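You operate a simulated robot arm through the tools that you are given. There is no shell and no other tool. Be economical: measure what you need, move in short steps, check, and stop when the job is done.

You are at the controls of a simulated robot arm. One attempt, no reset.

## Task
Put things in order on the folding table. At the end: the beige sock ball stands where the yellow detergent bottle (marked "SPORT") stood; the black key fob stands where the beige sock ball stood; the yellow detergent bottle from the folding table stands where the grey lint ball stood; the grey lint ball from the folding table stands on top of the green soap; whatever was shut is shut again. Leave all else as you found it, and nothing knocked over.
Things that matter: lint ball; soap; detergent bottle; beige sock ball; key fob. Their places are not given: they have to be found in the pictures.

Only the result counts: the job must be done as asked and must still hold three seconds after the hand-in. Knocking over, shifting, dropping, spilling or breaking anything else fails it.

## Robot
A 6-joint arm with a two-finger parallel gripper, fixed in place. Base frame: the origin is at the foot of the arm, x ahead of it, y to its left, z up; the work surface is at about z = 0. Units: m, rad, N and s.
With the tool pointing down near the work surface it reaches from about 0.12 to 0.5 m from the base axis. Its first joint turns from -1.257 to 1.257 rad. Payload 0.65 kg.
The TCP is the grasp point between the finger pads, 0.025 m short of the fingertips. In the tool frame z runs along the fingers and y along their closing line. The gripper opens to 0.076 m. The fingers are 0.018 m wide and 0.01 m thick; the gripper's body (0.036 by 0.078 m) begins 0.045 m behind the TCP.
Orientation is told as [roll, pitch, yaw] about the base's x, y, z axes, in that order, counted from this pose: with the fingers straight down and closing along the base's y, the tool's x points along the base's -x, its y along +y and its z along -z.

## Interface
- The arm moves only by the tool drive_tool. Its argument "targets" is text: rows parted by semicolons, each of 7 numbers parted by spaces: the shift along the base's x, y, z in units of 250 mm (1.0 is 250 mm), then the turn, a rotation vector about the base's x, y, z in units of 120 degrees (1.0 is 120 degrees), then the gripper command, from -1 (fully open) to 1 (shut), values between in proportion. In form: x y z wx wy wz gripper; .... A call has 1 to 20 rows; each row is the pose to reach, as a shift and turn from the pose commanded when the call began. A call with a number of a shift or a turn outside -1 to 1 is refused whole. Each row takes 0.2 s and may step no farther than 0.05 m and 0.15 rad from the row before; otherwise, or with a gripper value out of range, the whole call is refused. A pose out of reach is approached as far as the arm can. The call stops where the force on the tool passes 40 N (or 10 N more than at its start, if that is more) or the arm is blocked; 0.2 s more then pass. The fingers move at their own pace (about 0.108 m/s each) and stop on an object; they squeeze with about 27 N. The grip force told is the motor's: it shows also when the fingers shut on nothing. Time passes only in rows, and 0.2 s behind the last, so rows that repeat a pose let the fingers close. It gives the time, the measured TCP pose, the force on the tool (base axes), the opening and the grip force at its end, in the units of the frame above (readings bear some noise).
- Cameras (640 x 400 px; columns grow to the right, rows downward): "scene" is fixed at [0.0449, 0.2612, 0.4196]; the picture's right is [-0.86, -0.51, 0.00], its down [-0.31, 0.53, -0.79] and it looks along [0.40, -0.68, -0.61] (base axes); focal length 214 px, centre (320, 200). "wrist" rides on the gripper at [-0.028, 0, -0.045] in the tool frame; the picture's right is [0.00, -1.00, 0.00], its down [0.97, 0.00, -0.24] and it looks along [0.24, 0.00, 0.97] (tool axes); focal length 218 px, centre (320, 200).
- snapshot(camera): a new picture of that camera. No time passes.
- probe_pixels(camera, pixels): there is no depth. For up to 12 entries [column, row, z] of the newest picture of that camera ("zoom" is the newest enlarged one), the place [x, y] in the base frame at which the ray of that pixel passes the height z, good to about 0.003 m, but the place of the scene camera against the robot may be out by one fixed shift of up to 0.025 m in any direction. No time passes.
- zoom(camera, box): a new picture of the part [left, top, right, bottom] of that camera's present view, enlarged. No time passes.
- job_done(): hands the job in; it is judged then, once.

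Keep the steps short. Do not move on a guess: measure, check each grasp and each placing, and mend mistakes. In all there are 80 turns and 34 pictures (those below and enlarged ones count). Leave the gripper open and the arm clear of the work at the hand-in unless told otherwise, and finish with a single line.

The tools are called after "Request:" by a JSON object that holds its "fn" and its "kwargs". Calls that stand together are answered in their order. drive_tool: Moves the arm, as the interface text tells. Its arguments: {"type":"object","properties":{"targets":{"type":"string"}},"required":["targets"]} The other tools are called the same way: snapshot (camera) takes a picture; probe_pixels (camera, pixels) gives the place at which the rays of pixels pass given heights; zoom (camera, box) takes an enlarged picture of a part of a camera's view; job_done () hands the job in.

At the start:

```text
time: 0.0
ee_pos: [0.2452, 0.0676, 0.2987]
tcp_rot: [0.0, 0.0, 0.0]
wrist_force: [-0.3, 0.7, -0.1]
opening: 0.076
grip_force: 0.0
```

scene: 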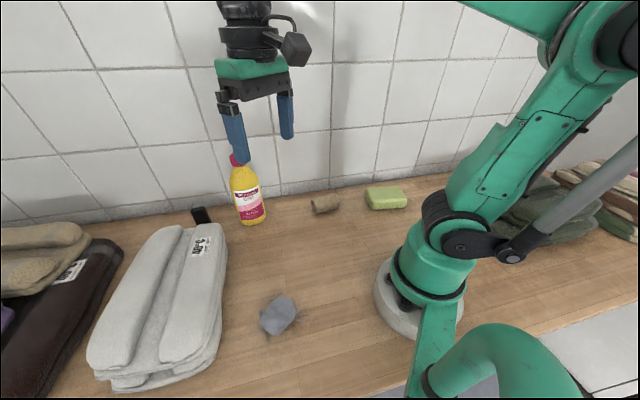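
wrist: 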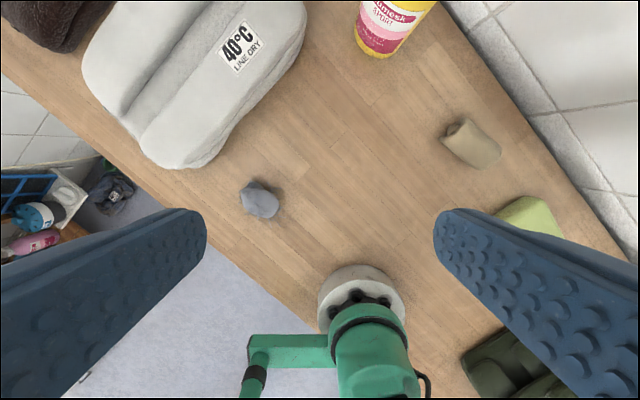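

I see the lint ball at wrist (260,200), the sock ball at (470,145), the bottle at (390,30), the soap at (535,215), and the key fob at scene (200,215). I'll measure these first.

Request:
{"fn": "probe_pixels", "kwargs": {"camera": "wrist", "pixels": [[260, 200, 0.015], [472, 143, 0.015], [447, 130, 0.0], [378, 55, 0.0], [535, 213, 0.02], [500, 210, 0.02], [565, 235, 0.02], [530, 197, 0.02]]}}

Request:
{"fn": "probe_pixels", "kwargs": {"camera": "scene", "pixels": [[278, 315, 0.015], [325, 204, 0.015], [253, 222, 0.0], [386, 198, 0.02], [201, 216, 0.01], [194, 210, 0.01], [205, 224, 0.0]]}}

Request:
{"fn": "zoom", "kwargs": {"camera": "scene", "box": [160, 140, 420, 302]}}

```text
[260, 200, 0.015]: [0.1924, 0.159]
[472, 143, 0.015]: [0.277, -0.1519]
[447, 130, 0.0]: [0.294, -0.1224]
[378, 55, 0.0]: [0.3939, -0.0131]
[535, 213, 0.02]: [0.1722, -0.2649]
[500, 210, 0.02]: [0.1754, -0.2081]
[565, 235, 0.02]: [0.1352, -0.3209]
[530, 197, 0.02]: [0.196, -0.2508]
```

```text
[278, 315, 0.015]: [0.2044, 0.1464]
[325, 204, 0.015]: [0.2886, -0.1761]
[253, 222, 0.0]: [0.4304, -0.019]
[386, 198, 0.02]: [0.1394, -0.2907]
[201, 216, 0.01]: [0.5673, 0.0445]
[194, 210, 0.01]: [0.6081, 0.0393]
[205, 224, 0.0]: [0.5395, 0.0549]
```

```text
2.46 times, centred on (290, 221) of scene
```

zoom: 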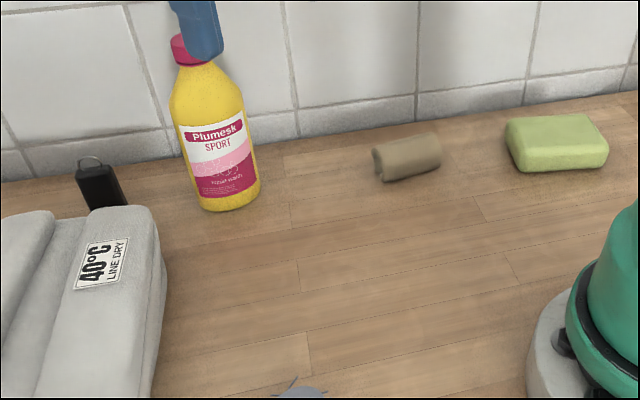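

Next I move the hand outward at its present height so the wrist camera can see the fob and the bottle from above.

Request:
{"fn": "drive_tool", "kwargs": {"targets": "0.16 0 0 0 0 0 -1; 0.32 0 0 0 0 0 -1; 0.48 0 0 0 0 0 -1; 0.62 0 0 0 0 0 -1"}}

Request:
{"fn": "snapshot", "kwargs": {"camera": "wrist"}}

```text
time: 1.0
ee_pos: [0.3928, 0.0661, 0.2912]
tcp_rot: [0.0, 0.0, 0.0]
wrist_force: [-0.6, 0.1, -0.8]
opening: 0.076
grip_force: 0.0
out of reach, approached as far as the arm can: row 4
```

```text
30 pictures are left
```

wrist: 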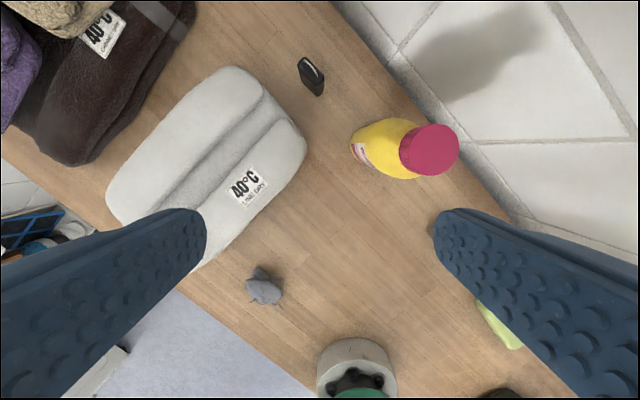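

The fob is at about (311,78) and the bottle cap at (430,150). I'll enlarge this part and probe it.

Request:
{"fn": "zoom", "kwargs": {"camera": "wrist", "box": [270, 40, 470, 165]}}

Request:
{"fn": "probe_pixels", "kwargs": {"camera": "wrist", "pixels": [[318, 95, 0.0], [325, 78, 0.0], [300, 60, 0.04], [311, 76, 0.03], [430, 150, 0.12], [430, 150, 0.15], [375, 147, 0.0], [264, 290, 0.015], [300, 130, 0.05], [300, 170, 0.05], [270, 90, 0.05], [235, 68, 0.05]]}}

```text
3.20 times, centred on (370, 102) of wrist
```

zoom: 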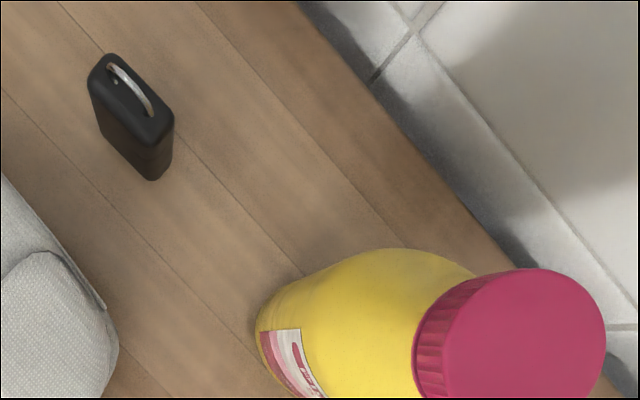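

```text
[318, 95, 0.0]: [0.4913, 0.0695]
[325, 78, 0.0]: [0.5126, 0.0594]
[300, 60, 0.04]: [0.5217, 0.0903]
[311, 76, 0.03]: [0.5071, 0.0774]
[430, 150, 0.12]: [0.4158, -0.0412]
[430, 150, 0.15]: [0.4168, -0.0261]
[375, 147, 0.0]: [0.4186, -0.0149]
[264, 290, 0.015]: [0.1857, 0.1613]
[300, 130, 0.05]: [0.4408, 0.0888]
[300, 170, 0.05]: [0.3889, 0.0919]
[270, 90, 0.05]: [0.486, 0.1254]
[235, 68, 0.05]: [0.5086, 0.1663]
```

The fob stands upright near (0.505, 0.073), with its long side about 41° from x. I'll start with the lint ball and move above it for a closer look.

Request:
{"fn": "drive_tool", "kwargs": {"targets": "-0.14 0.06 0 0 0 0 -1; -0.28 0.13 -0.06 0 0 0 -1; -0.42 0.19 -0.13 0 0 0 -1; -0.56 0.25 -0.2 0 0 0 -1; -0.70 0.31 -0.28 0 0 0 -1; -0.82 0.375 -0.36 0 0 0 -1"}}

Request:
{"fn": "snapshot", "kwargs": {"camera": "wrist"}}

```text
time: 2.4
ee_pos: [0.1885, 0.161, 0.2001]
tcp_rot: [0.001, 0.0, -0.001]
wrist_force: [-0.1, 0.0, 0.2]
opening: 0.076
grip_force: 0.0
```

```text
28 pictures are left
```

wrist: 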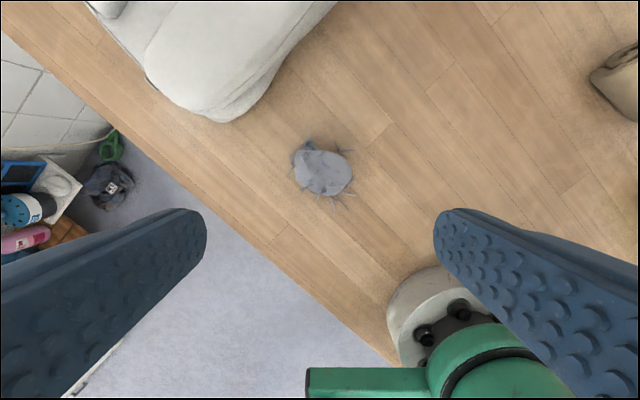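

The lint ball is now at (322,172). I'll probe its edges.

Request:
{"fn": "probe_pixels", "kwargs": {"camera": "wrist", "pixels": [[322, 172, 0.015], [294, 172, 0.012], [352, 172, 0.012], [322, 145, 0.012], [322, 196, 0.005], [615, 90, 0.015]]}}

Request:
{"fn": "zoom", "kwargs": {"camera": "wrist", "box": [262, 130, 382, 205]}}

```text
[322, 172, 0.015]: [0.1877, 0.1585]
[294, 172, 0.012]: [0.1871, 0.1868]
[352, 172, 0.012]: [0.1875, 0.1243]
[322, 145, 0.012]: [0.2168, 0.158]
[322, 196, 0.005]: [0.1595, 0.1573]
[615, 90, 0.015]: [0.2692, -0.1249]
```

```text
5.33 times, centred on (322, 168) of wrist
```

zoom: 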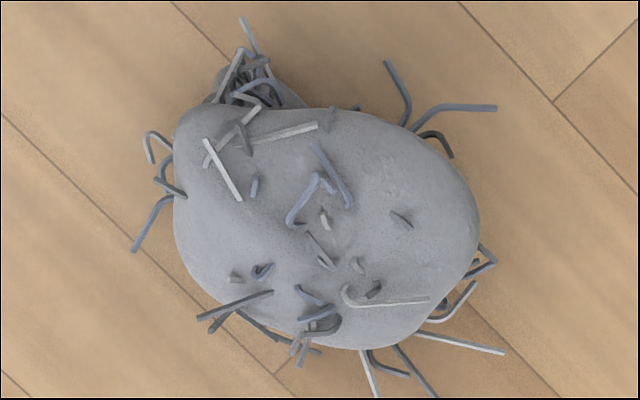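

The lint ball is about 0.058 × 0.045 m, centred near (0.187, 0.157), with its narrow side about 60° from y. I'll turn 59° and go down over it to z≈0.06.

Request:
{"fn": "drive_tool", "kwargs": {"targets": "0 0 -0.08 0 0 0.07 -1; 0 -0.01 -0.16 0 0 0.14 -1; 0 -0.015 -0.24 0 0 0.21 -1; -0.006 -0.015 -0.32 0 0 0.28 -1; -0.006 -0.015 -0.4 0 0 0.35 -1; -0.006 -0.015 -0.48 0 0 0.42 -1; -0.006 -0.015 -0.52 0 0 0.49 -1"}}

Request:
{"fn": "snapshot", "kwargs": {"camera": "wrist"}}

```text
time: 4.0
ee_pos: [0.1864, 0.1561, 0.0717]
tcp_rot: [0.0, 0.0, 1.03]
wrist_force: [0.2, 0.6, 0.3]
opening: 0.076
grip_force: 0.0
```

```text
26 pictures are left
```

wrist: 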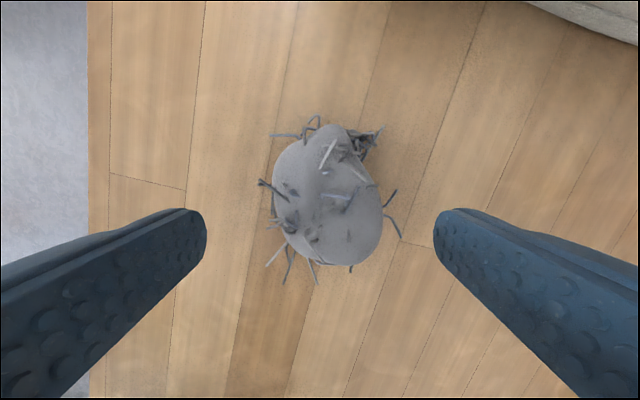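

The ball is centred between the fingers, only about 4 mm to the right of column 320. I'll correct that, go down to z≈0.028 and close.

Request:
{"fn": "drive_tool", "kwargs": {"targets": "0.014 -0.008 -0.06 0 0 0 -1; 0.014 -0.008 -0.12 0 0 0 -1; 0.014 -0.008 -0.173 0 0 0 -1; 0.014 -0.008 -0.173 0 0 0 1; 0.014 -0.008 -0.173 0 0 0 1; 0.014 -0.008 -0.173 0 0 0 1"}}

```text
time: 5.4
ee_pos: [0.1891, 0.1543, 0.0291]
tcp_rot: [0.0, 0.0, 1.026]
wrist_force: [0.3, -0.2, 0.4]
opening: 0.0443
grip_force: 26.9
```

It holds at an opening of 0.044. I lift it and swing over towards the soap.

Request:
{"fn": "drive_tool", "kwargs": {"targets": "0 0 0.18 0 0 0 1; 0 0 0.36 0 0 0 1; 0 0 0.54 0 0 0 1; 0.04 -0.1 0.66 0 0 0 1; 0.08 -0.28 0.68 0 0 0 1; 0.14 -0.46 0.68 0 0 0 1; 0.2 -0.64 0.68 0 0 0 1; 0.2 -0.82 0.68 0 0 -0.04 1; 0.18 -1 0.68 0 0 -0.08 1"}}

Request:
{"fn": "drive_tool", "kwargs": {"targets": "-0.06 -0.14 0 0 0 -0.04 1; -0.12 -0.28 0 0 0 -0.07 1; -0.14 -0.4 0 0 0 -0.07 1; -0.14 -0.4 0 0 0 -0.07 1"}}

Request:
{"fn": "snapshot", "kwargs": {"camera": "wrist"}}

```text
time: 7.4
ee_pos: [0.2338, -0.0957, 0.2004]
tcp_rot: [0.0, -0.001, 0.859]
wrist_force: [-0.1, 0.5, 0.2]
opening: 0.0439
grip_force: 26.8
```

```text
time: 8.4
ee_pos: [0.1997, -0.1961, 0.2]
tcp_rot: [0.0, 0.001, 0.712]
wrist_force: [-0.5, 0.6, -0.3]
opening: 0.0438
grip_force: 27.5
```

```text
25 pictures are left
```

wrist: 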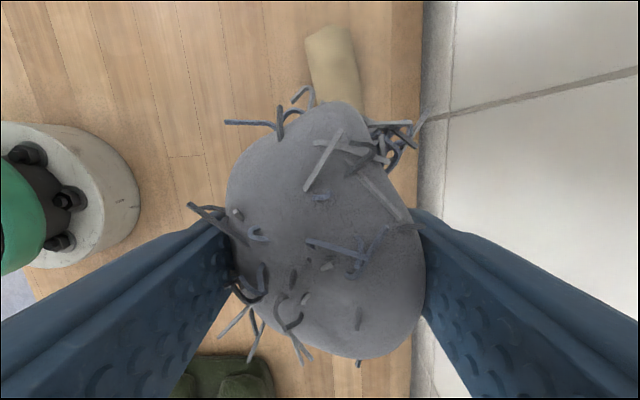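

The lint ball hides the soap from the wrist camera, so I check the soap and sock with an enlarged scene picture.

Request:
{"fn": "zoom", "kwargs": {"camera": "scene", "box": [290, 160, 430, 248]}}

```text
4.55 times, centred on (360, 204) of scene
```

zoom: 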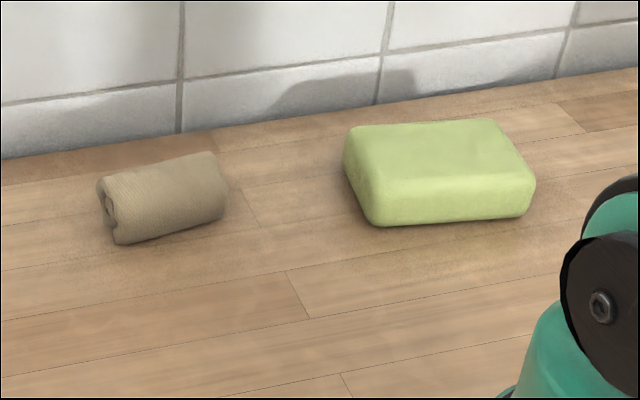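

Request:
{"fn": "probe_pixels", "kwargs": {"camera": "zoom", "pixels": [[118, 243, 0.0], [225, 215, 0.0], [375, 226, 0.0], [528, 216, 0.0], [350, 127, 0.025], [497, 120, 0.025], [534, 182, 0.025], [368, 190, 0.025], [98, 180, 0.03], [212, 153, 0.03], [160, 198, 0.015], [0, 158, 0.0]]}}

```text
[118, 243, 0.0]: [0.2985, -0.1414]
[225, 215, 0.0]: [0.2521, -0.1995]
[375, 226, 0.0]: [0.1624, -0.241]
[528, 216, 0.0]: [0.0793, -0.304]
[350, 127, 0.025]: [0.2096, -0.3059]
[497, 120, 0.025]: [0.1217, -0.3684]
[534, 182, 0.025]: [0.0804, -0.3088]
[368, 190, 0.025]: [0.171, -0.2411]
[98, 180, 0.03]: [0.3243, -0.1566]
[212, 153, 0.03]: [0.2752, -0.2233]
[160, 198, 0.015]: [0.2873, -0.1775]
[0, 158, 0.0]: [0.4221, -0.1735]
```

By the scene picture, corrected for its shift, the soap's top centre is near (0.133, −0.287). I'll check that with the wrist camera from the side away from the wall.

Request:
{"fn": "drive_tool", "kwargs": {"targets": "-0.16 0.02 -0.06 0 0 0 1; -0.32 0.04 -0.14 0 0 0 1; -0.44 0.05 -0.22 0 0 0 1; -0.52 0.064 -0.28 0 0 0 1"}}

Request:
{"fn": "snapshot", "kwargs": {"camera": "wrist"}}

```text
time: 9.4
ee_pos: [0.0684, -0.1784, 0.1292]
tcp_rot: [0.001, 0.0, 0.712]
wrist_force: [-0.4, -0.3, -0.5]
opening: 0.0437
grip_force: 26.9
```

```text
23 pictures are left
```

wrist: 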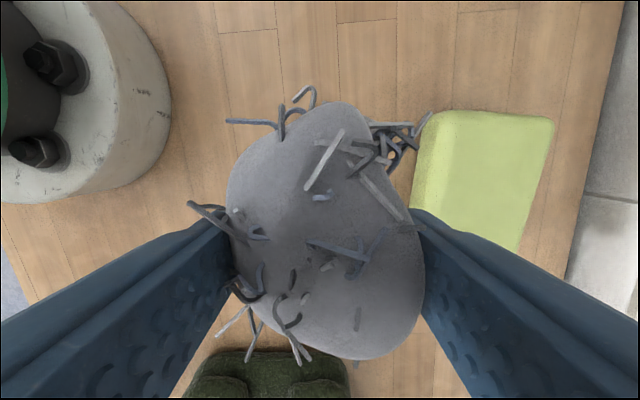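

Request:
{"fn": "probe_pixels", "kwargs": {"camera": "wrist", "pixels": [[440, 113, 0.027], [553, 120, 0.027], [520, 248, 0.027], [418, 185, 0.027], [605, 95, 0.0], [570, 265, 0.0]]}}

```text
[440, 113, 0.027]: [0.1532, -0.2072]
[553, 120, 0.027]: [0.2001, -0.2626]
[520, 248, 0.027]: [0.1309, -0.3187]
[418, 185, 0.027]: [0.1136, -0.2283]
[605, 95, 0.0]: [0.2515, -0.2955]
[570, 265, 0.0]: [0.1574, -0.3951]
```

From the wrist picture the soap's top centre is at (0.134, −0.268), about 0.1 m from the wall. I'll go above it and down to z≈0.066.

Request:
{"fn": "drive_tool", "kwargs": {"targets": "0.09 -0.12 0 0 0 0 1; 0.18 -0.24 0 0 0 0 1; 0.262 -0.358 0 0 0 0 1; 0.262 -0.358 -0.1 0 0 0 1; 0.262 -0.358 -0.18 0 0 0 1; 0.262 -0.358 -0.252 0 0 0 1"}}

Request:
{"fn": "zoom", "kwargs": {"camera": "scene", "box": [330, 140, 450, 215]}}

```text
time: 10.8
ee_pos: [0.1345, -0.2683, 0.0656]
tcp_rot: [0.0, 0.002, 0.713]
wrist_force: [0.1, 0.4, 0.2]
opening: 0.0433
grip_force: 27.1
```

```text
5.33 times, centred on (390, 178) of scene
```

zoom: 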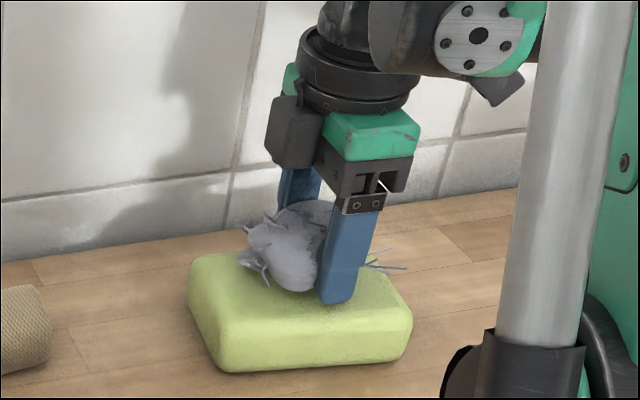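

The ball hangs just above the soap. I lower it in steps of about 2 mm until I feel contact.

Request:
{"fn": "drive_tool", "kwargs": {"targets": "0 0 -0.008 0 0 0 1; 0 0 -0.016 0 0 0 1; 0 0 -0.016 0 0 0 1"}}

```text
time: 11.6
ee_pos: [0.1347, -0.2685, 0.0624]
tcp_rot: [-0.001, 0.0, 0.713]
wrist_force: [-1.5, 0.5, 25.4]
opening: 0.0433
grip_force: 27.4
```

There is contact at z≈0.062 with 25 N up. I back off 1.5 mm and open.

Request:
{"fn": "drive_tool", "kwargs": {"targets": "0 0 0.008 0 0 0 1; 0 0 0.008 0 0 0 0.4; 0 0 0.008 0 0 0 0; 0 0 0.008 0 0 0 -1; 0 0 0.008 0 0 0 -1"}}

Request:
{"fn": "drive_tool", "kwargs": {"targets": "0 0 0.05 0 0 0 -1; 0 0 0.15 0 0 0 -1; 0 0 0.3 0 0 0 -1; 0 0 0.48 0 0 0 -1"}}

Request:
{"fn": "snapshot", "kwargs": {"camera": "wrist"}}

Request:
{"fn": "zoom", "kwargs": {"camera": "scene", "box": [290, 140, 450, 240]}}

```text
time: 12.8
ee_pos: [0.1337, -0.2683, 0.0634]
tcp_rot: [0.0, 0.0, 0.712]
wrist_force: [-0.2, -0.6, -0.2]
opening: 0.0763
grip_force: 0.1
```

```text
time: 13.8
ee_pos: [0.1335, -0.2684, 0.1836]
tcp_rot: [0.0, 0.002, 0.712]
wrist_force: [-0.3, 1.0, 0.5]
opening: 0.076
grip_force: 0.1
```

```text
21 pictures are left
```

wrist: 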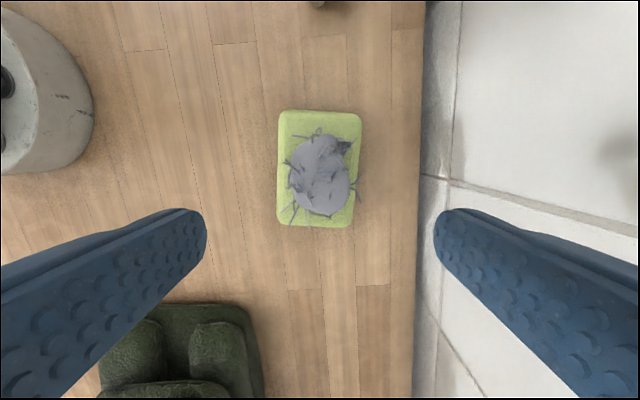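

```text
4.00 times, centred on (370, 190) of scene
```

zoom: 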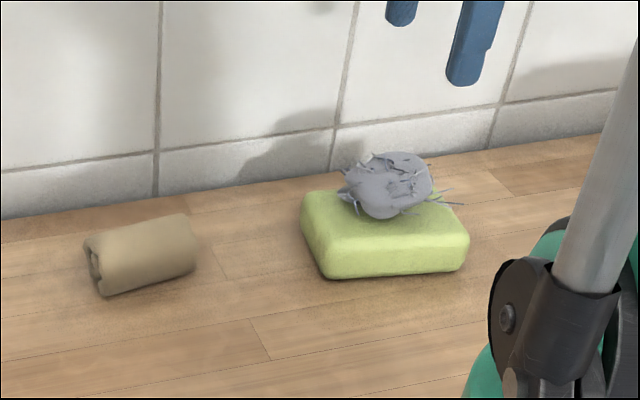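

The lint ball sits well within the soap. On the way to the bottle I stop above the sock to measure it.

Request:
{"fn": "drive_tool", "kwargs": {"targets": "0.14 0.12 0.04 0 0 0 -1; 0.28 0.24 0.08 0 0 0 -1; 0.42 0.36 0.08 0 0 0 -1; 0.55 0.466 0.08 0 0 0 -1"}}

Request:
{"fn": "snapshot", "kwargs": {"camera": "wrist"}}

```text
time: 14.8
ee_pos: [0.2716, -0.1522, 0.203]
tcp_rot: [0.001, 0.0, 0.71]
wrist_force: [1.1, -0.1, 0.3]
opening: 0.0762
grip_force: 0.0
```

```text
19 pictures are left
```

wrist: 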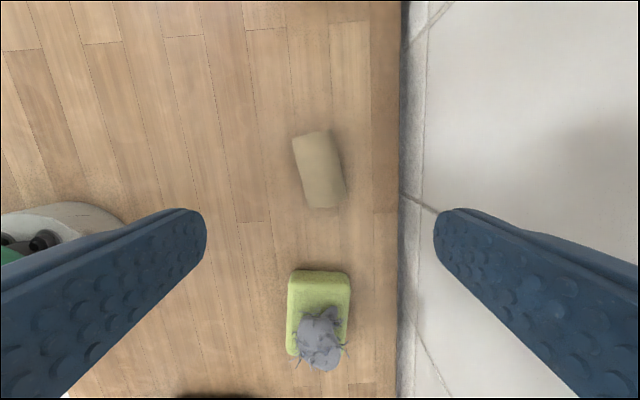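

Request:
{"fn": "probe_pixels", "kwargs": {"camera": "wrist", "pixels": [[319.5, 169, 0.018], [292, 138, 0.02], [328, 131, 0.02], [346, 203, 0.02], [311, 208, 0.02], [319.5, 169, 0.0]]}}

```text
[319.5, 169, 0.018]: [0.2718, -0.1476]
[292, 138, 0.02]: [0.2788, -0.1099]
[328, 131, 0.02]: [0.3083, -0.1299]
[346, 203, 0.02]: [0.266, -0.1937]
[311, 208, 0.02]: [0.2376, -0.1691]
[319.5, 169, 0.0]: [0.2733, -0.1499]
```

The sock's centre is (0.272, −0.150), with its long axis about 56° from x and a width of 0.036. Next I rise and look at the bottle from above.

Request:
{"fn": "drive_tool", "kwargs": {"targets": "0 0 0.16 0 0 0 -1; 0 0 0.3 0 0 0 -1; 0.06 0.1 0.38 0 0 0 -1; 0.16 0.22 0.38 0 0 0 -1; 0.28 0.34 0.38 0 0 0 -1; 0.4 0.45 0.38 0 0 0 -1"}}

Request:
{"fn": "snapshot", "kwargs": {"camera": "wrist"}}

```text
time: 16.2
ee_pos: [0.3727, -0.0404, 0.2992]
tcp_rot: [0.0, 0.0, 0.712]
wrist_force: [0.0, 0.5, -0.2]
opening: 0.0758
grip_force: 0.1
```

```text
18 pictures are left
```

wrist: 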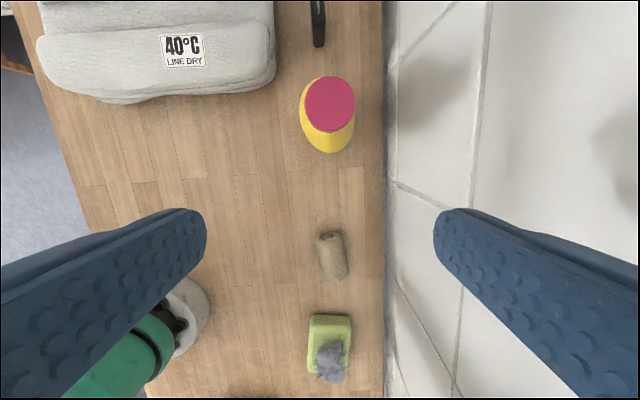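

The cap is at (330,103). I'll triangulate its height against the earlier ray.

Request:
{"fn": "probe_pixels", "kwargs": {"camera": "wrist", "pixels": [[330, 103, 0.12], [330, 103, 0.15], [330, 103, 0.18], [305, 103, 0.16], [355, 103, 0.16], [327, 153, 0.0], [301, 110, 0.1], [355, 110, 0.1], [320, 46, 0.0], [318, 10, 0.05]]}}

Request:
{"fn": "zoom", "kwargs": {"camera": "wrist", "box": [250, 0, 410, 100]}}

```text
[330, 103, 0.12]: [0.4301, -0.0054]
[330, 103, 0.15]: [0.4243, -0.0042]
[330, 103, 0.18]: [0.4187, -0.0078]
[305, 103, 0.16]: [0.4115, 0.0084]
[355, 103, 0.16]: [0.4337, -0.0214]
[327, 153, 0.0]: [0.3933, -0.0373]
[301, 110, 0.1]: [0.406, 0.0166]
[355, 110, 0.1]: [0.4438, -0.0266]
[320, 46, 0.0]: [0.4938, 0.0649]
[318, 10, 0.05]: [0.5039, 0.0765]
```

```text
4.00 times, centred on (330, 50) of wrist
```

zoom: 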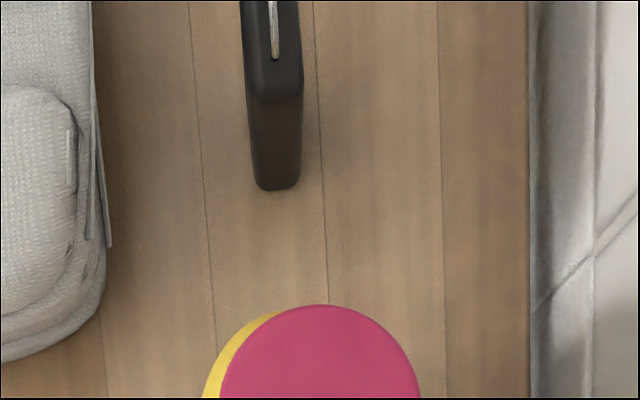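

The two rays cross at about z≈0.185, so the cap is at (0.418, −0.008) with a diameter of about 0.037. I'll go down beside it to z≈0.225, then slide in with the open fingers straddling the cap, and look.

Request:
{"fn": "drive_tool", "kwargs": {"targets": "0 0 -0.15 0 0 0 -1; 0 0 -0.297 0 0 0 -1; 0.0 0 -0.297 0 0 0 -1; 0.06 0.044 -0.297 0 0 0 -1; 0.12 0.088 -0.297 0 0 0 -1; 0.177 0.13 -0.297 0 0 0 -1"}}

Request:
{"fn": "snapshot", "kwargs": {"camera": "wrist"}}

Request:
{"fn": "zoom", "kwargs": {"camera": "scene", "box": [160, 100, 340, 235]}}

```text
time: 17.6
ee_pos: [0.4156, -0.0068, 0.2248]
tcp_rot: [-0.001, -0.002, 0.715]
wrist_force: [1.2, -0.5, 0.5]
opening: 0.0759
grip_force: 0.1
```

```text
16 pictures are left
```

wrist: 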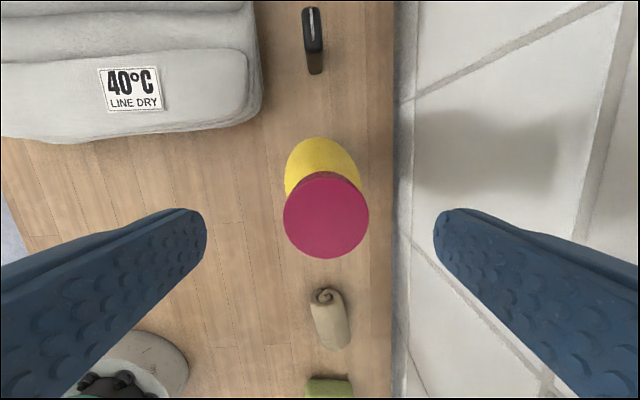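

```text
2.96 times, centred on (250, 168) of scene
```

zoom: 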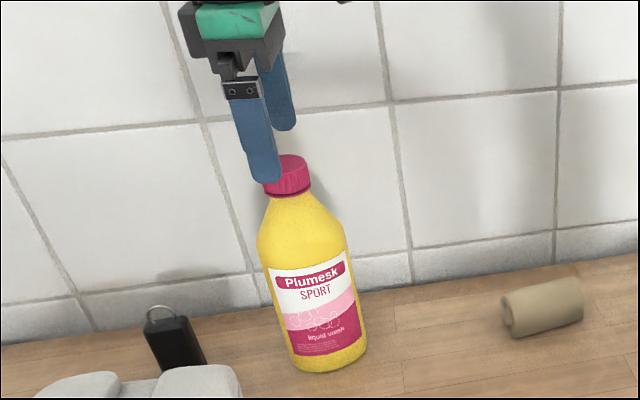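

The cap top is at z≈0.188, its diameter is 0.033, and the bottle axis is at (0.417, −0.0085). I lower to z≈0.187 so the tips take only the cap, then close.

Request:
{"fn": "drive_tool", "kwargs": {"targets": "0.006 -0.007 -0.08 0 0 0 -1; 0.006 -0.007 -0.151 0 0 0 -1; 0.006 -0.007 -0.151 0 0 0 0; 0.006 -0.007 -0.151 0 0 0 1; 0.006 -0.007 -0.151 0 0 0 1; 0.006 -0.007 -0.151 0 0 0 1"}}

Request:
{"fn": "zoom", "kwargs": {"camera": "scene", "box": [160, 100, 340, 235]}}

```text
time: 19.0
ee_pos: [0.4186, -0.01, 0.1869]
tcp_rot: [0.001, 0.002, 0.713]
wrist_force: [0.1, 0.1, -0.2]
opening: 0.0334
grip_force: 27.1
```

```text
2.96 times, centred on (250, 168) of scene
```

zoom: 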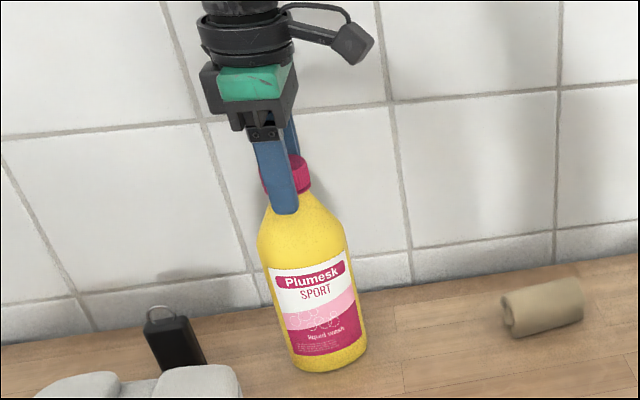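

The cap is gripped at an opening of 0.033 and the bottle is still upright. I lift it a little, then retract and rise together towards the lint ball's old place.

Request:
{"fn": "drive_tool", "kwargs": {"targets": "0 0 0.06 0 0 0 1; 0 0 0.13 0 0 0 1; -0.06 0.04 0.2 0 0 0 1; -0.16 0.11 0.26 0 0 0 1; -0.28 0.2 0.28 0 0 0 1; -0.4 0.286 0.28 0 0 0 1; -0.52 0.372 0.28 0 0 0 1; -0.64 0.458 0.28 0 0 0 1; -0.76 0.544 0.28 0 0 0 1; -0.85 0.61 0.28 0 0 0 1; -0.918 0.657 0.28 0 0 0 1; -0.918 0.657 0.28 0 0 0 1"}}

Request:
{"fn": "snapshot", "kwargs": {"camera": "scene"}}

```text
time: 21.6
ee_pos: [0.1892, 0.1546, 0.2563]
tcp_rot: [-0.001, 0.0, 0.712]
wrist_force: [0.3, -1.1, -2.7]
opening: 0.0329
grip_force: 26.7
```

```text
13 pictures are left
```

scene: 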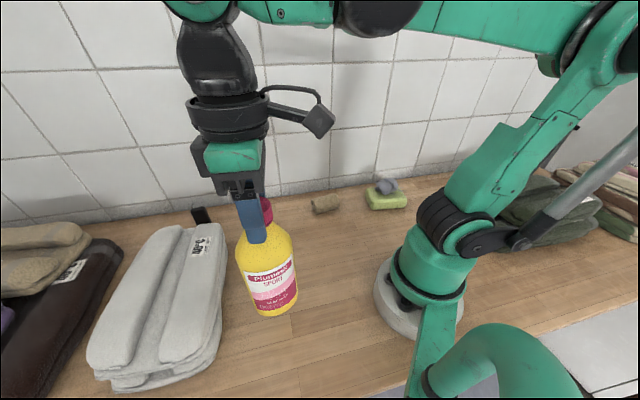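

The bottle hangs upright over the spot. I lower it to about 3 mm above the table, then creep down until it touches.

Request:
{"fn": "drive_tool", "kwargs": {"targets": "0 0 -0.1 0 0 0 1; 0 0 -0.18 0 0 0 1; 0 0 -0.24 0 0 0 1; 0 0 -0.262 0 0 0 1; 0 0 -0.27 0 0 0 1; 0 0 -0.274 0 0 0 1; 0 0 -0.274 0 0 0 1"}}

```text
time: 23.2
ee_pos: [0.1881, 0.1541, 0.1876]
tcp_rot: [0.002, 0.001, 0.714]
wrist_force: [0.1, 0.1, -2.4]
opening: 0.033
grip_force: 26.5
```

Request:
{"fn": "drive_tool", "kwargs": {"targets": "0 0 -0.003 0 0 0 1; 0 0 -0.006 0 0 0 1; 0 0 -0.006 0 0 0 1"}}

```text
time: 24.0
ee_pos: [0.189, 0.1535, 0.1866]
tcp_rot: [0.0, 0.0, 0.71]
wrist_force: [0.0, 0.0, -2.8]
opening: 0.0329
grip_force: 26.4
```

It still hangs free (−2.8 N), so I creep on.

Request:
{"fn": "drive_tool", "kwargs": {"targets": "0 0 -0.004 0 0 0 1; 0 0 -0.004 0 0 0 1"}}

```text
time: 24.6
ee_pos: [0.1883, 0.1547, 0.1862]
tcp_rot: [0.0, 0.001, 0.713]
wrist_force: [-2.8, -1.2, 25.2]
opening: 0.0328
grip_force: 27.3
```

It touches now. I ease up slightly, open gently and watch.

Request:
{"fn": "drive_tool", "kwargs": {"targets": "0 0 0.003 0 0 0 1; 0 0 0.003 0 0 0 0.5; 0 0 0.003 0 0 0 0; 0 0 0.003 0 0 0 -0.5; 0 0 0.003 0 0 0 -1; 0 0 0.003 0 0 0 -1"}}

Request:
{"fn": "drive_tool", "kwargs": {"targets": "0 0 0.06 0 0 0 -1; 0 0 0.16 0 0 0 -1; 0 0 0.3 0 0 0 -1; 0 0 0.4 0 0 0 -1"}}

Request:
{"fn": "snapshot", "kwargs": {"camera": "scene"}}

```text
time: 26.0
ee_pos: [0.1879, 0.1542, 0.188]
tcp_rot: [0.0, 0.0, 0.712]
wrist_force: [-0.2, 0.2, 0.1]
opening: 0.0759
grip_force: 0.1
```

```text
time: 27.0
ee_pos: [0.1883, 0.1537, 0.2866]
tcp_rot: [0.001, 0.0, 0.711]
wrist_force: [-0.2, 0.0, -0.2]
opening: 0.0763
grip_force: 0.0
```

```text
12 pictures are left
```

scene: 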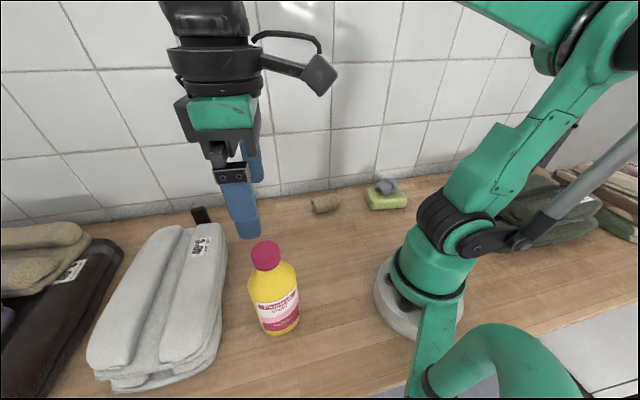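

The bottle stands where the lint ball was. Next is the sock ball: I swing over to it, turning to yaw ≈0.977 to close across its width.

Request:
{"fn": "drive_tool", "kwargs": {"targets": "0.06 -0.16 0 0 0 0 -1; 0.12 -0.32 0 0 0 0 -1; 0.18 -0.48 0 0 0 0 -1; 0.24 -0.64 0 0 0 0 -1; 0.29 -0.8 0 0 0 0.06 -1; 0.336 -0.96 -0.1 0 0 0.127 -1"}}

Request:
{"fn": "drive_tool", "kwargs": {"targets": "0 -0.13 -0.12 0 0 0 -1; 0 -0.256 -0.28 0 0 0 -1; 0 -0.256 -0.46 0 0 0 -1; 0 -0.256 -0.62 0 0 0 -1; 0 -0.256 -0.65 0 0 0 -1"}}

Request:
{"fn": "snapshot", "kwargs": {"camera": "wrist"}}

```text
time: 28.4
ee_pos: [0.2718, -0.0858, 0.2622]
tcp_rot: [0.001, 0.0, 0.979]
wrist_force: [0.5, -0.3, -0.1]
opening: 0.076
grip_force: 0.1
```

```text
refused: row 2 steps farther than a row can; nothing moved
```

```text
11 pictures are left
```

wrist: 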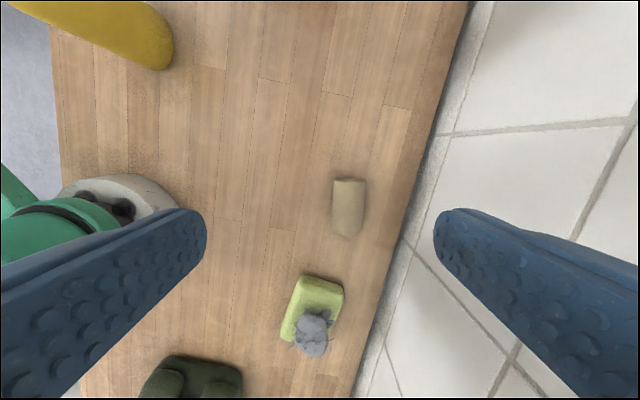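

The sock's axis now lies along the tool. I go down over it to z≈0.06, using smaller rows.

Request:
{"fn": "drive_tool", "kwargs": {"targets": "0 -0.13 -0.1 0 0 0 -1; 0 -0.257 -0.2 0 0 0 -1; 0 -0.257 -0.38 0 0 0 -1; 0 -0.257 -0.56 0 0 0 -1; 0 -0.257 -0.7 0 0 0 -1; 0 -0.257 -0.8 0 0 0 -1"}}

Request:
{"fn": "snapshot", "kwargs": {"camera": "wrist"}}

```text
time: 29.8
ee_pos: [0.2715, -0.1512, 0.0607]
tcp_rot: [0.0, 0.002, 0.978]
wrist_force: [0.1, -0.6, -0.7]
opening: 0.0761
grip_force: 0.0
```

```text
10 pictures are left
```

wrist: 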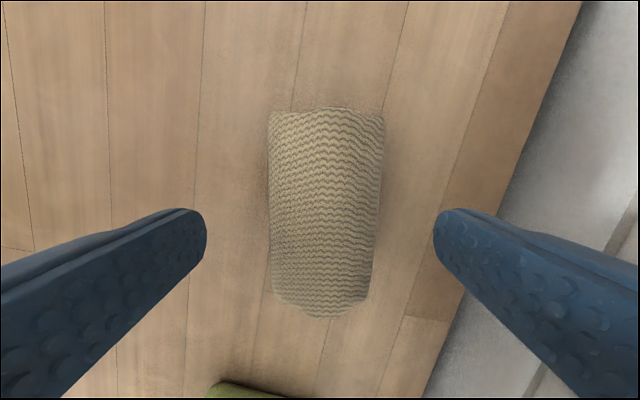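

It is well centred: (325,212) against the expected (320,216). I go down to z≈0.028 and close.

Request:
{"fn": "drive_tool", "kwargs": {"targets": "0.005 -0.003 -0.07 0 0 0 -1; 0.005 -0.003 -0.13 0 0 0 -1; 0.005 -0.003 -0.13 0 0 0 0; 0.005 -0.003 -0.13 0 0 0 1; 0.005 -0.003 -0.13 0 0 0 1; 0.005 -0.003 -0.13 0 0 0 1"}}

Request:
{"fn": "drive_tool", "kwargs": {"targets": "0 0 0.1 0 0 0 1; 0 0 0.25 0 0 0 1; 0 0 0.4 0 0 0 1; 0.08 0.08 0.4 0 0 0 1; 0.19 0.19 0.4 0 0 0 1; 0.3 0.3 0.4 0 0 0 1; 0.41 0.4 0.4 0 0 0 1; 0.5 0.5 0.4 0 0 -0.06 1; 0.584 0.57 0.4 0 0 -0.127 1; 0.584 0.57 0.4 0 0 -0.127 1"}}

```text
time: 31.2
ee_pos: [0.2721, -0.15, 0.0291]
tcp_rot: [0.001, 0.0, 0.978]
wrist_force: [0.3, 0.9, 0.0]
opening: 0.0473
grip_force: 27.3
```

```text
time: 33.4
ee_pos: [0.419, -0.0072, 0.1285]
tcp_rot: [0.001, 0.0, 0.711]
wrist_force: [-0.1, 0.2, -1.4]
opening: 0.0471
grip_force: 27.4
```

The sock is held (opening 0.047) and is above the bottle's old place. I lower it to about 3 mm above the table.

Request:
{"fn": "drive_tool", "kwargs": {"targets": "0 0 -0.16 0 0 0 1; 0 0 -0.3 0 0 0 1; 0 0 -0.37 0 0 0 1; 0 0 -0.388 0 0 0 1; 0 0 -0.394 0 0 0 1; 0 0 -0.394 0 0 0 1"}}

```text
time: 34.8
ee_pos: [0.419, -0.0072, 0.0306]
tcp_rot: [0.0, 0.0, 0.712]
wrist_force: [0.6, -0.9, -0.7]
opening: 0.0474
grip_force: 27.0
```

Request:
{"fn": "drive_tool", "kwargs": {"targets": "0 -0.008 -0.003 0 0 0 1; 0 -0.008 -0.006 0 0 0 1; 0 -0.008 -0.006 0 0 0 0.3; 0 -0.008 -0.006 0 0 0 -0.2; 0 -0.008 -0.006 0 0 0 -1; 0 -0.008 -0.006 0 0 0 -1"}}

Request:
{"fn": "drive_tool", "kwargs": {"targets": "0 0 0.1 0 0 0 -1; 0 0 0.25 0 0 0 -1; -0.05 -0.05 0.4 0 0 0 -1; -0.05 -0.05 0.52 0 0 0 -1"}}

Request:
{"fn": "snapshot", "kwargs": {"camera": "wrist"}}

```text
time: 36.2
ee_pos: [0.4188, -0.0098, 0.0293]
tcp_rot: [-0.001, 0.0, 0.712]
wrist_force: [-0.6, -0.1, -0.9]
opening: 0.0759
grip_force: 0.0
```

```text
time: 37.2
ee_pos: [0.407, -0.0217, 0.1592]
tcp_rot: [0.0, 0.001, 0.712]
wrist_force: [-0.4, 0.6, 0.4]
opening: 0.0758
grip_force: 0.1
```

```text
9 pictures are left
```

wrist: 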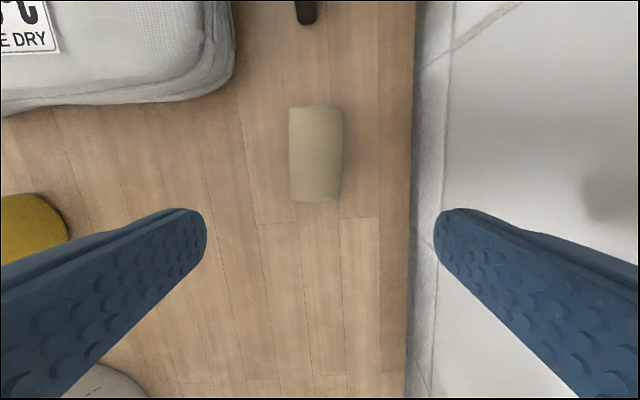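

The sock lies at (316,155), straight and in place. Next, the fob: I move nearer, high up, to measure the fob and the gap to the towel.

Request:
{"fn": "drive_tool", "kwargs": {"targets": "0.05 0.05 0.1 0 0 0 0.08; 0.13 0.12 0.16 0 0 0 0.08; 0.2 0.18 0.16 0 0 0 0.08"}}

Request:
{"fn": "snapshot", "kwargs": {"camera": "wrist"}}

```text
time: 38.0
ee_pos: [0.4569, 0.0217, 0.1984]
tcp_rot: [-0.001, 0.0, 0.712]
wrist_force: [0.7, -0.3, -0.2]
opening: 0.035
grip_force: 0.1
```

```text
8 pictures are left
```

wrist: 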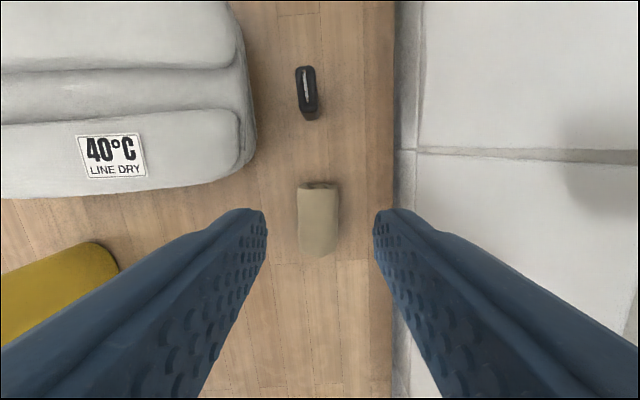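

Request:
{"fn": "zoom", "kwargs": {"camera": "wrist", "box": [230, 50, 350, 125]}}

Request:
{"fn": "probe_pixels", "kwargs": {"camera": "wrist", "pixels": [[310, 119, 0.0], [309, 107, 0.05], [305, 68, 0.05], [295, 80, 0.05], [315, 80, 0.05], [254, 100, 0.02], [240, 100, 0.05], [254, 130, 0.0], [318, 220, 0.025], [318, 220, 0.045]]}}

```text
5.33 times, centred on (290, 88) of wrist
```

zoom: 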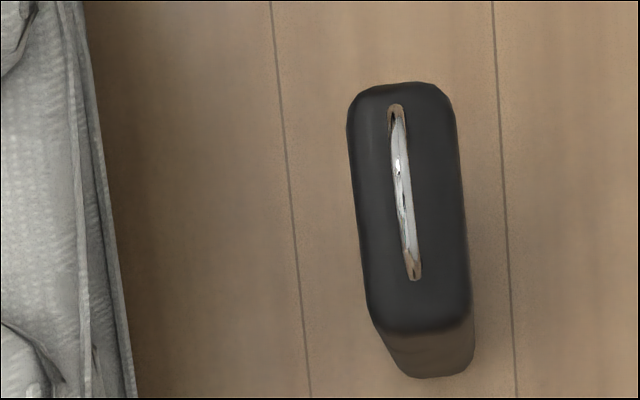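

```text
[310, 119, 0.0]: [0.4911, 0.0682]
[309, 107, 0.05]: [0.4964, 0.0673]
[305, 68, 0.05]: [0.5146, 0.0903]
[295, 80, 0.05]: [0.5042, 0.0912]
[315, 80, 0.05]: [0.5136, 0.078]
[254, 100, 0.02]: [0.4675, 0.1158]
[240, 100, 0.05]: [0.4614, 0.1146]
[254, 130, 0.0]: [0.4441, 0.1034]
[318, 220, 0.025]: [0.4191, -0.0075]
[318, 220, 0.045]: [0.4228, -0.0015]
```

The fob's centre is about (0.503, 0.078), its axis is at about 45°, it is about 16 mm thick and 50 mm tall, and the towel is about 0.05 m away. With the gripper half open I go above it at z≈0.11, testing the reach.

Request:
{"fn": "drive_tool", "kwargs": {"targets": "0.05 0.06 -0.1 0 0 0.012 0.08; 0.1 0.12 -0.2 0 0 0.025 0.08; 0.15 0.18 -0.28 0 0 0.038 0.08; 0.184 0.225 -0.354 0 0 0.038 0.08; 0.184 0.225 -0.354 0 0 0.038 0.08"}}

Request:
{"fn": "snapshot", "kwargs": {"camera": "wrist"}}

```text
time: 39.2
ee_pos: [0.4871, 0.0744, 0.1098]
tcp_rot: [-0.001, 0.0, 0.792]
wrist_force: [-0.5, 0.1, -0.3]
opening: 0.0351
grip_force: 0.1
out of reach, approached as far as the arm can: row 3, 4, 5
```

```text
6 pictures are left
```

wrist: 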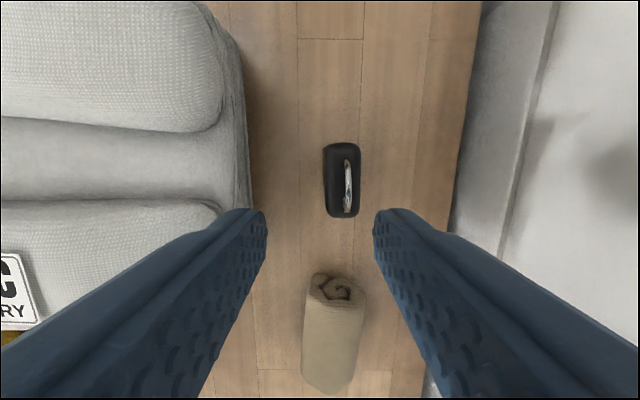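

Straight down it falls about 16 mm short. The fob is at (0.503, 0.0755), and its faces are now lined up with the fingers. I tilt the tool 15° about the closing line so the fingers lean outward.

Request:
{"fn": "drive_tool", "kwargs": {"targets": "0 0 0 0.0445 -0.0439 0 0.08; 0 0 0 0.089 -0.0878 0 0.08; 0 0 0 0.089 -0.0878 0 0.08"}}

```text
time: 40.0
ee_pos: [0.4869, 0.0755, 0.1111]
tcp_rot: [0.001, -0.263, 0.793]
wrist_force: [-0.2, -0.8, -0.9]
opening: 0.0348
grip_force: 0.1
```

Request:
{"fn": "drive_tool", "kwargs": {"targets": "0.03 0 0 0 0 0 0.08; 0.064 0 -0.02 0 0 0 0.08; 0.064 0 -0.04 0 0 0 0.08"}}

Request:
{"fn": "snapshot", "kwargs": {"camera": "wrist"}}

```text
time: 40.8
ee_pos: [0.5033, 0.0749, 0.1013]
tcp_rot: [0.0, -0.261, 0.791]
wrist_force: [0.3, 0.1, -0.3]
opening: 0.0349
grip_force: 0.1
```

```text
5 pictures are left
```

wrist: 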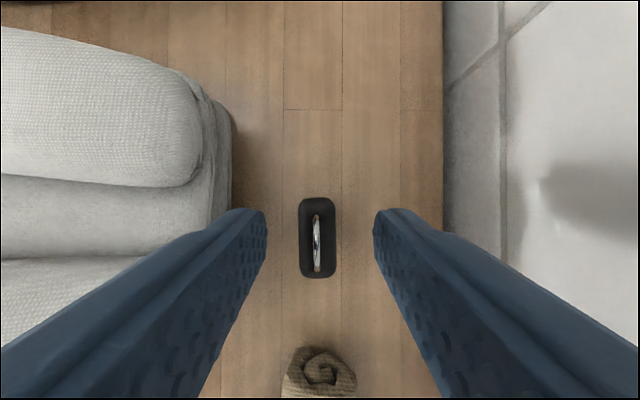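

The fob sits exactly between the fingers at (317,239). I go straight down to z≈0.036 and close.

Request:
{"fn": "drive_tool", "kwargs": {"targets": "-0.003 0.003 -0.09 0 0 0 0.08; -0.003 0.003 -0.18 0 0 0 0.08; -0.003 0.003 -0.26 0 0 0 0.08; -0.003 0.003 -0.26 0 0 0 0.4; -0.003 0.003 -0.26 0 0 0 1; -0.003 0.003 -0.26 0 0 0 1"}}

```text
time: 42.2
ee_pos: [0.5028, 0.0758, 0.0374]
tcp_rot: [-0.001, -0.262, 0.792]
wrist_force: [-0.2, 0.5, 0.1]
opening: 0.0151
grip_force: 27.2
```

The fob is gripped (opening 0.015). I lift it straight up, then carry it high over the sock to the sock's old place, keeping the tilt.

Request:
{"fn": "drive_tool", "kwargs": {"targets": "0 0 0.1 0 0 0 1; 0 0 0.22 0 0 0 1; 0 0 0.3 0 0 0 1; -0.06 -0.05 0.36 0 0 0 1; -0.16 -0.15 0.42 0 0 0 1; -0.28 -0.27 0.44 0 0 0 1; -0.4 -0.39 0.44 0 0 0 1; -0.52 -0.51 0.44 0 0 0 1; -0.64 -0.63 0.4 0 0 0 1; -0.76 -0.75 0.35 0 0 0 1; -0.86 -0.85 0.28 0 0 0 1; -0.922 -0.905 0.2 0 0 0 1; -0.922 -0.905 0.1 0 0 0 1; -0.922 -0.905 0.1 0 0 0 1"}}

Request:
{"fn": "zoom", "kwargs": {"camera": "scene", "box": [230, 110, 430, 235]}}

```text
time: 45.2
ee_pos: [0.2726, -0.151, 0.0611]
tcp_rot: [0.002, -0.26, 0.794]
wrist_force: [-0.4, -0.3, -0.9]
opening: 0.0154
grip_force: 26.9
```

```text
3.20 times, centred on (330, 172) of scene
```

zoom: 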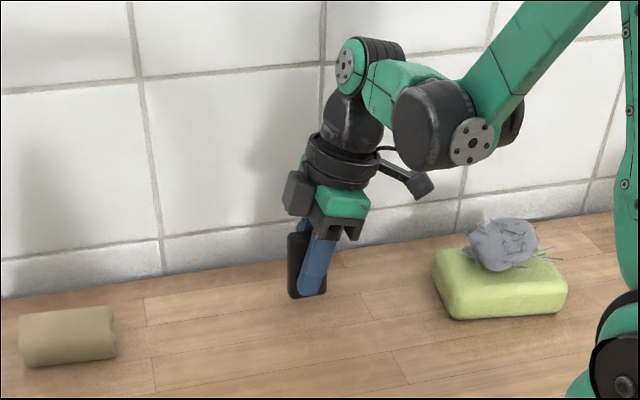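

The fob hangs upright and clear of everything. I lower it to about 1 mm above the table, then creep.

Request:
{"fn": "drive_tool", "kwargs": {"targets": "0 0 -0.05 0 0 0 1; 0 0 -0.08 0 0 0 1; 0 0 -0.088 0 0 0 1; 0 0 -0.092 0 0 0 1; 0 0 -0.092 0 0 0 1"}}

```text
time: 46.4
ee_pos: [0.2715, -0.1524, 0.0382]
tcp_rot: [-0.001, -0.262, 0.793]
wrist_force: [-1.0, 0.5, 1.2]
opening: 0.0154
grip_force: 26.7
```

Request:
{"fn": "drive_tool", "kwargs": {"targets": "0 0 -0.003 0 0 0 1; 0 0 -0.003 0 0 0 1"}}

```text
time: 47.0
ee_pos: [0.2717, -0.1508, 0.037]
tcp_rot: [-0.001, -0.259, 0.793]
wrist_force: [0.0, 0.1, 0.3]
opening: 0.0154
grip_force: 27.5
```

Request:
{"fn": "drive_tool", "kwargs": {"targets": "0 0 -0.003 0 0 0 1; 0 0 -0.003 0 0 0 1"}}

```text
time: 47.6
ee_pos: [0.2721, -0.151, 0.0367]
tcp_rot: [0.002, -0.262, 0.792]
wrist_force: [-0.1, 0.7, -0.7]
opening: 0.0151
grip_force: 27.2
```

Request:
{"fn": "drive_tool", "kwargs": {"targets": "0 0 -0.003 0 0 0 1; 0 0 -0.003 0 0 0 1"}}

```text
time: 48.2
ee_pos: [0.2732, -0.1502, 0.0368]
tcp_rot: [-0.001, -0.263, 0.791]
wrist_force: [-0.2, -1.4, 14.4]
opening: 0.0152
grip_force: 27.0
```

It touches (14 N). I ease off slightly, open to half width and rise straight up.

Request:
{"fn": "drive_tool", "kwargs": {"targets": "0 0 0.002 0 0 0 0.6; 0 0 0.002 0 0 0 0.4; 0 0 0.002 0 0 0 0.1; 0 0 0.002 0 0 0 0; 0 0 0.002 0 0 0 0"}}

Request:
{"fn": "drive_tool", "kwargs": {"targets": "0 0 0.05 0 0 0 0; 0 0 0.15 0 0 0 0; 0 0 0.3 0 0 0 0; 0 0 0.48 0 0 0 -1; 0 0 0.64 0 0 0 -1; 0 0 0.8 0 0 0 -1; 0 0 0.9 0 0 0 -1"}}

Request:
{"fn": "snapshot", "kwargs": {"camera": "scene"}}

Request:
{"fn": "snapshot", "kwargs": {"camera": "wrist"}}

```text
time: 49.4
ee_pos: [0.273, -0.1499, 0.0366]
tcp_rot: [0.0, -0.263, 0.793]
wrist_force: [0.1, 0.4, 0.6]
opening: 0.0379
grip_force: 0.2
```

```text
time: 51.0
ee_pos: [0.2718, -0.1508, 0.2624]
tcp_rot: [0.0, -0.261, 0.792]
wrist_force: [0.1, -0.6, -0.2]
opening: 0.0758
grip_force: 0.0
```

```text
3 pictures are left
```

scene: 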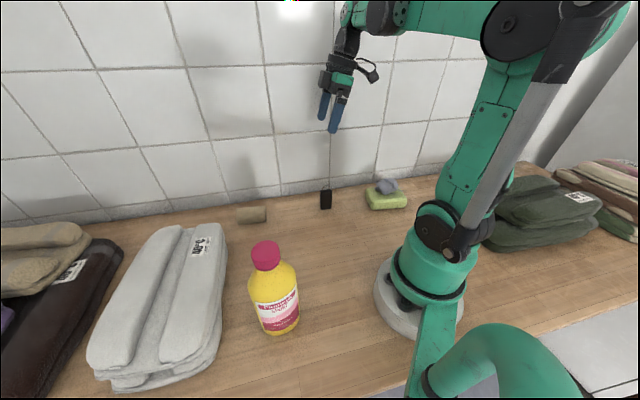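

```text
2 pictures are left
```

wrist: 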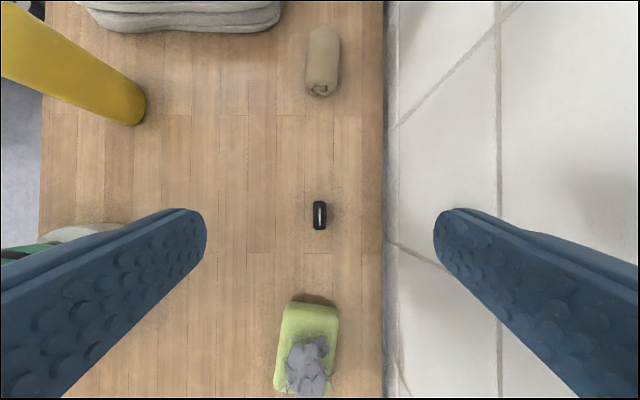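

The fob, sock and bottle stand upright in their new places, the lint ball is on the soap, nothing shut was opened, and the arm is clear with its gripper open. I hand the job in.

Request:
{"fn": "job_done", "kwargs": {}}

```text
The job is handed in.
```

The lint ball is on the soap, the bottle is where the lint ball was, the sock ball is where the bottle was, and the key fob is where the sock ball was, with nothing knocked over and the job handed in.
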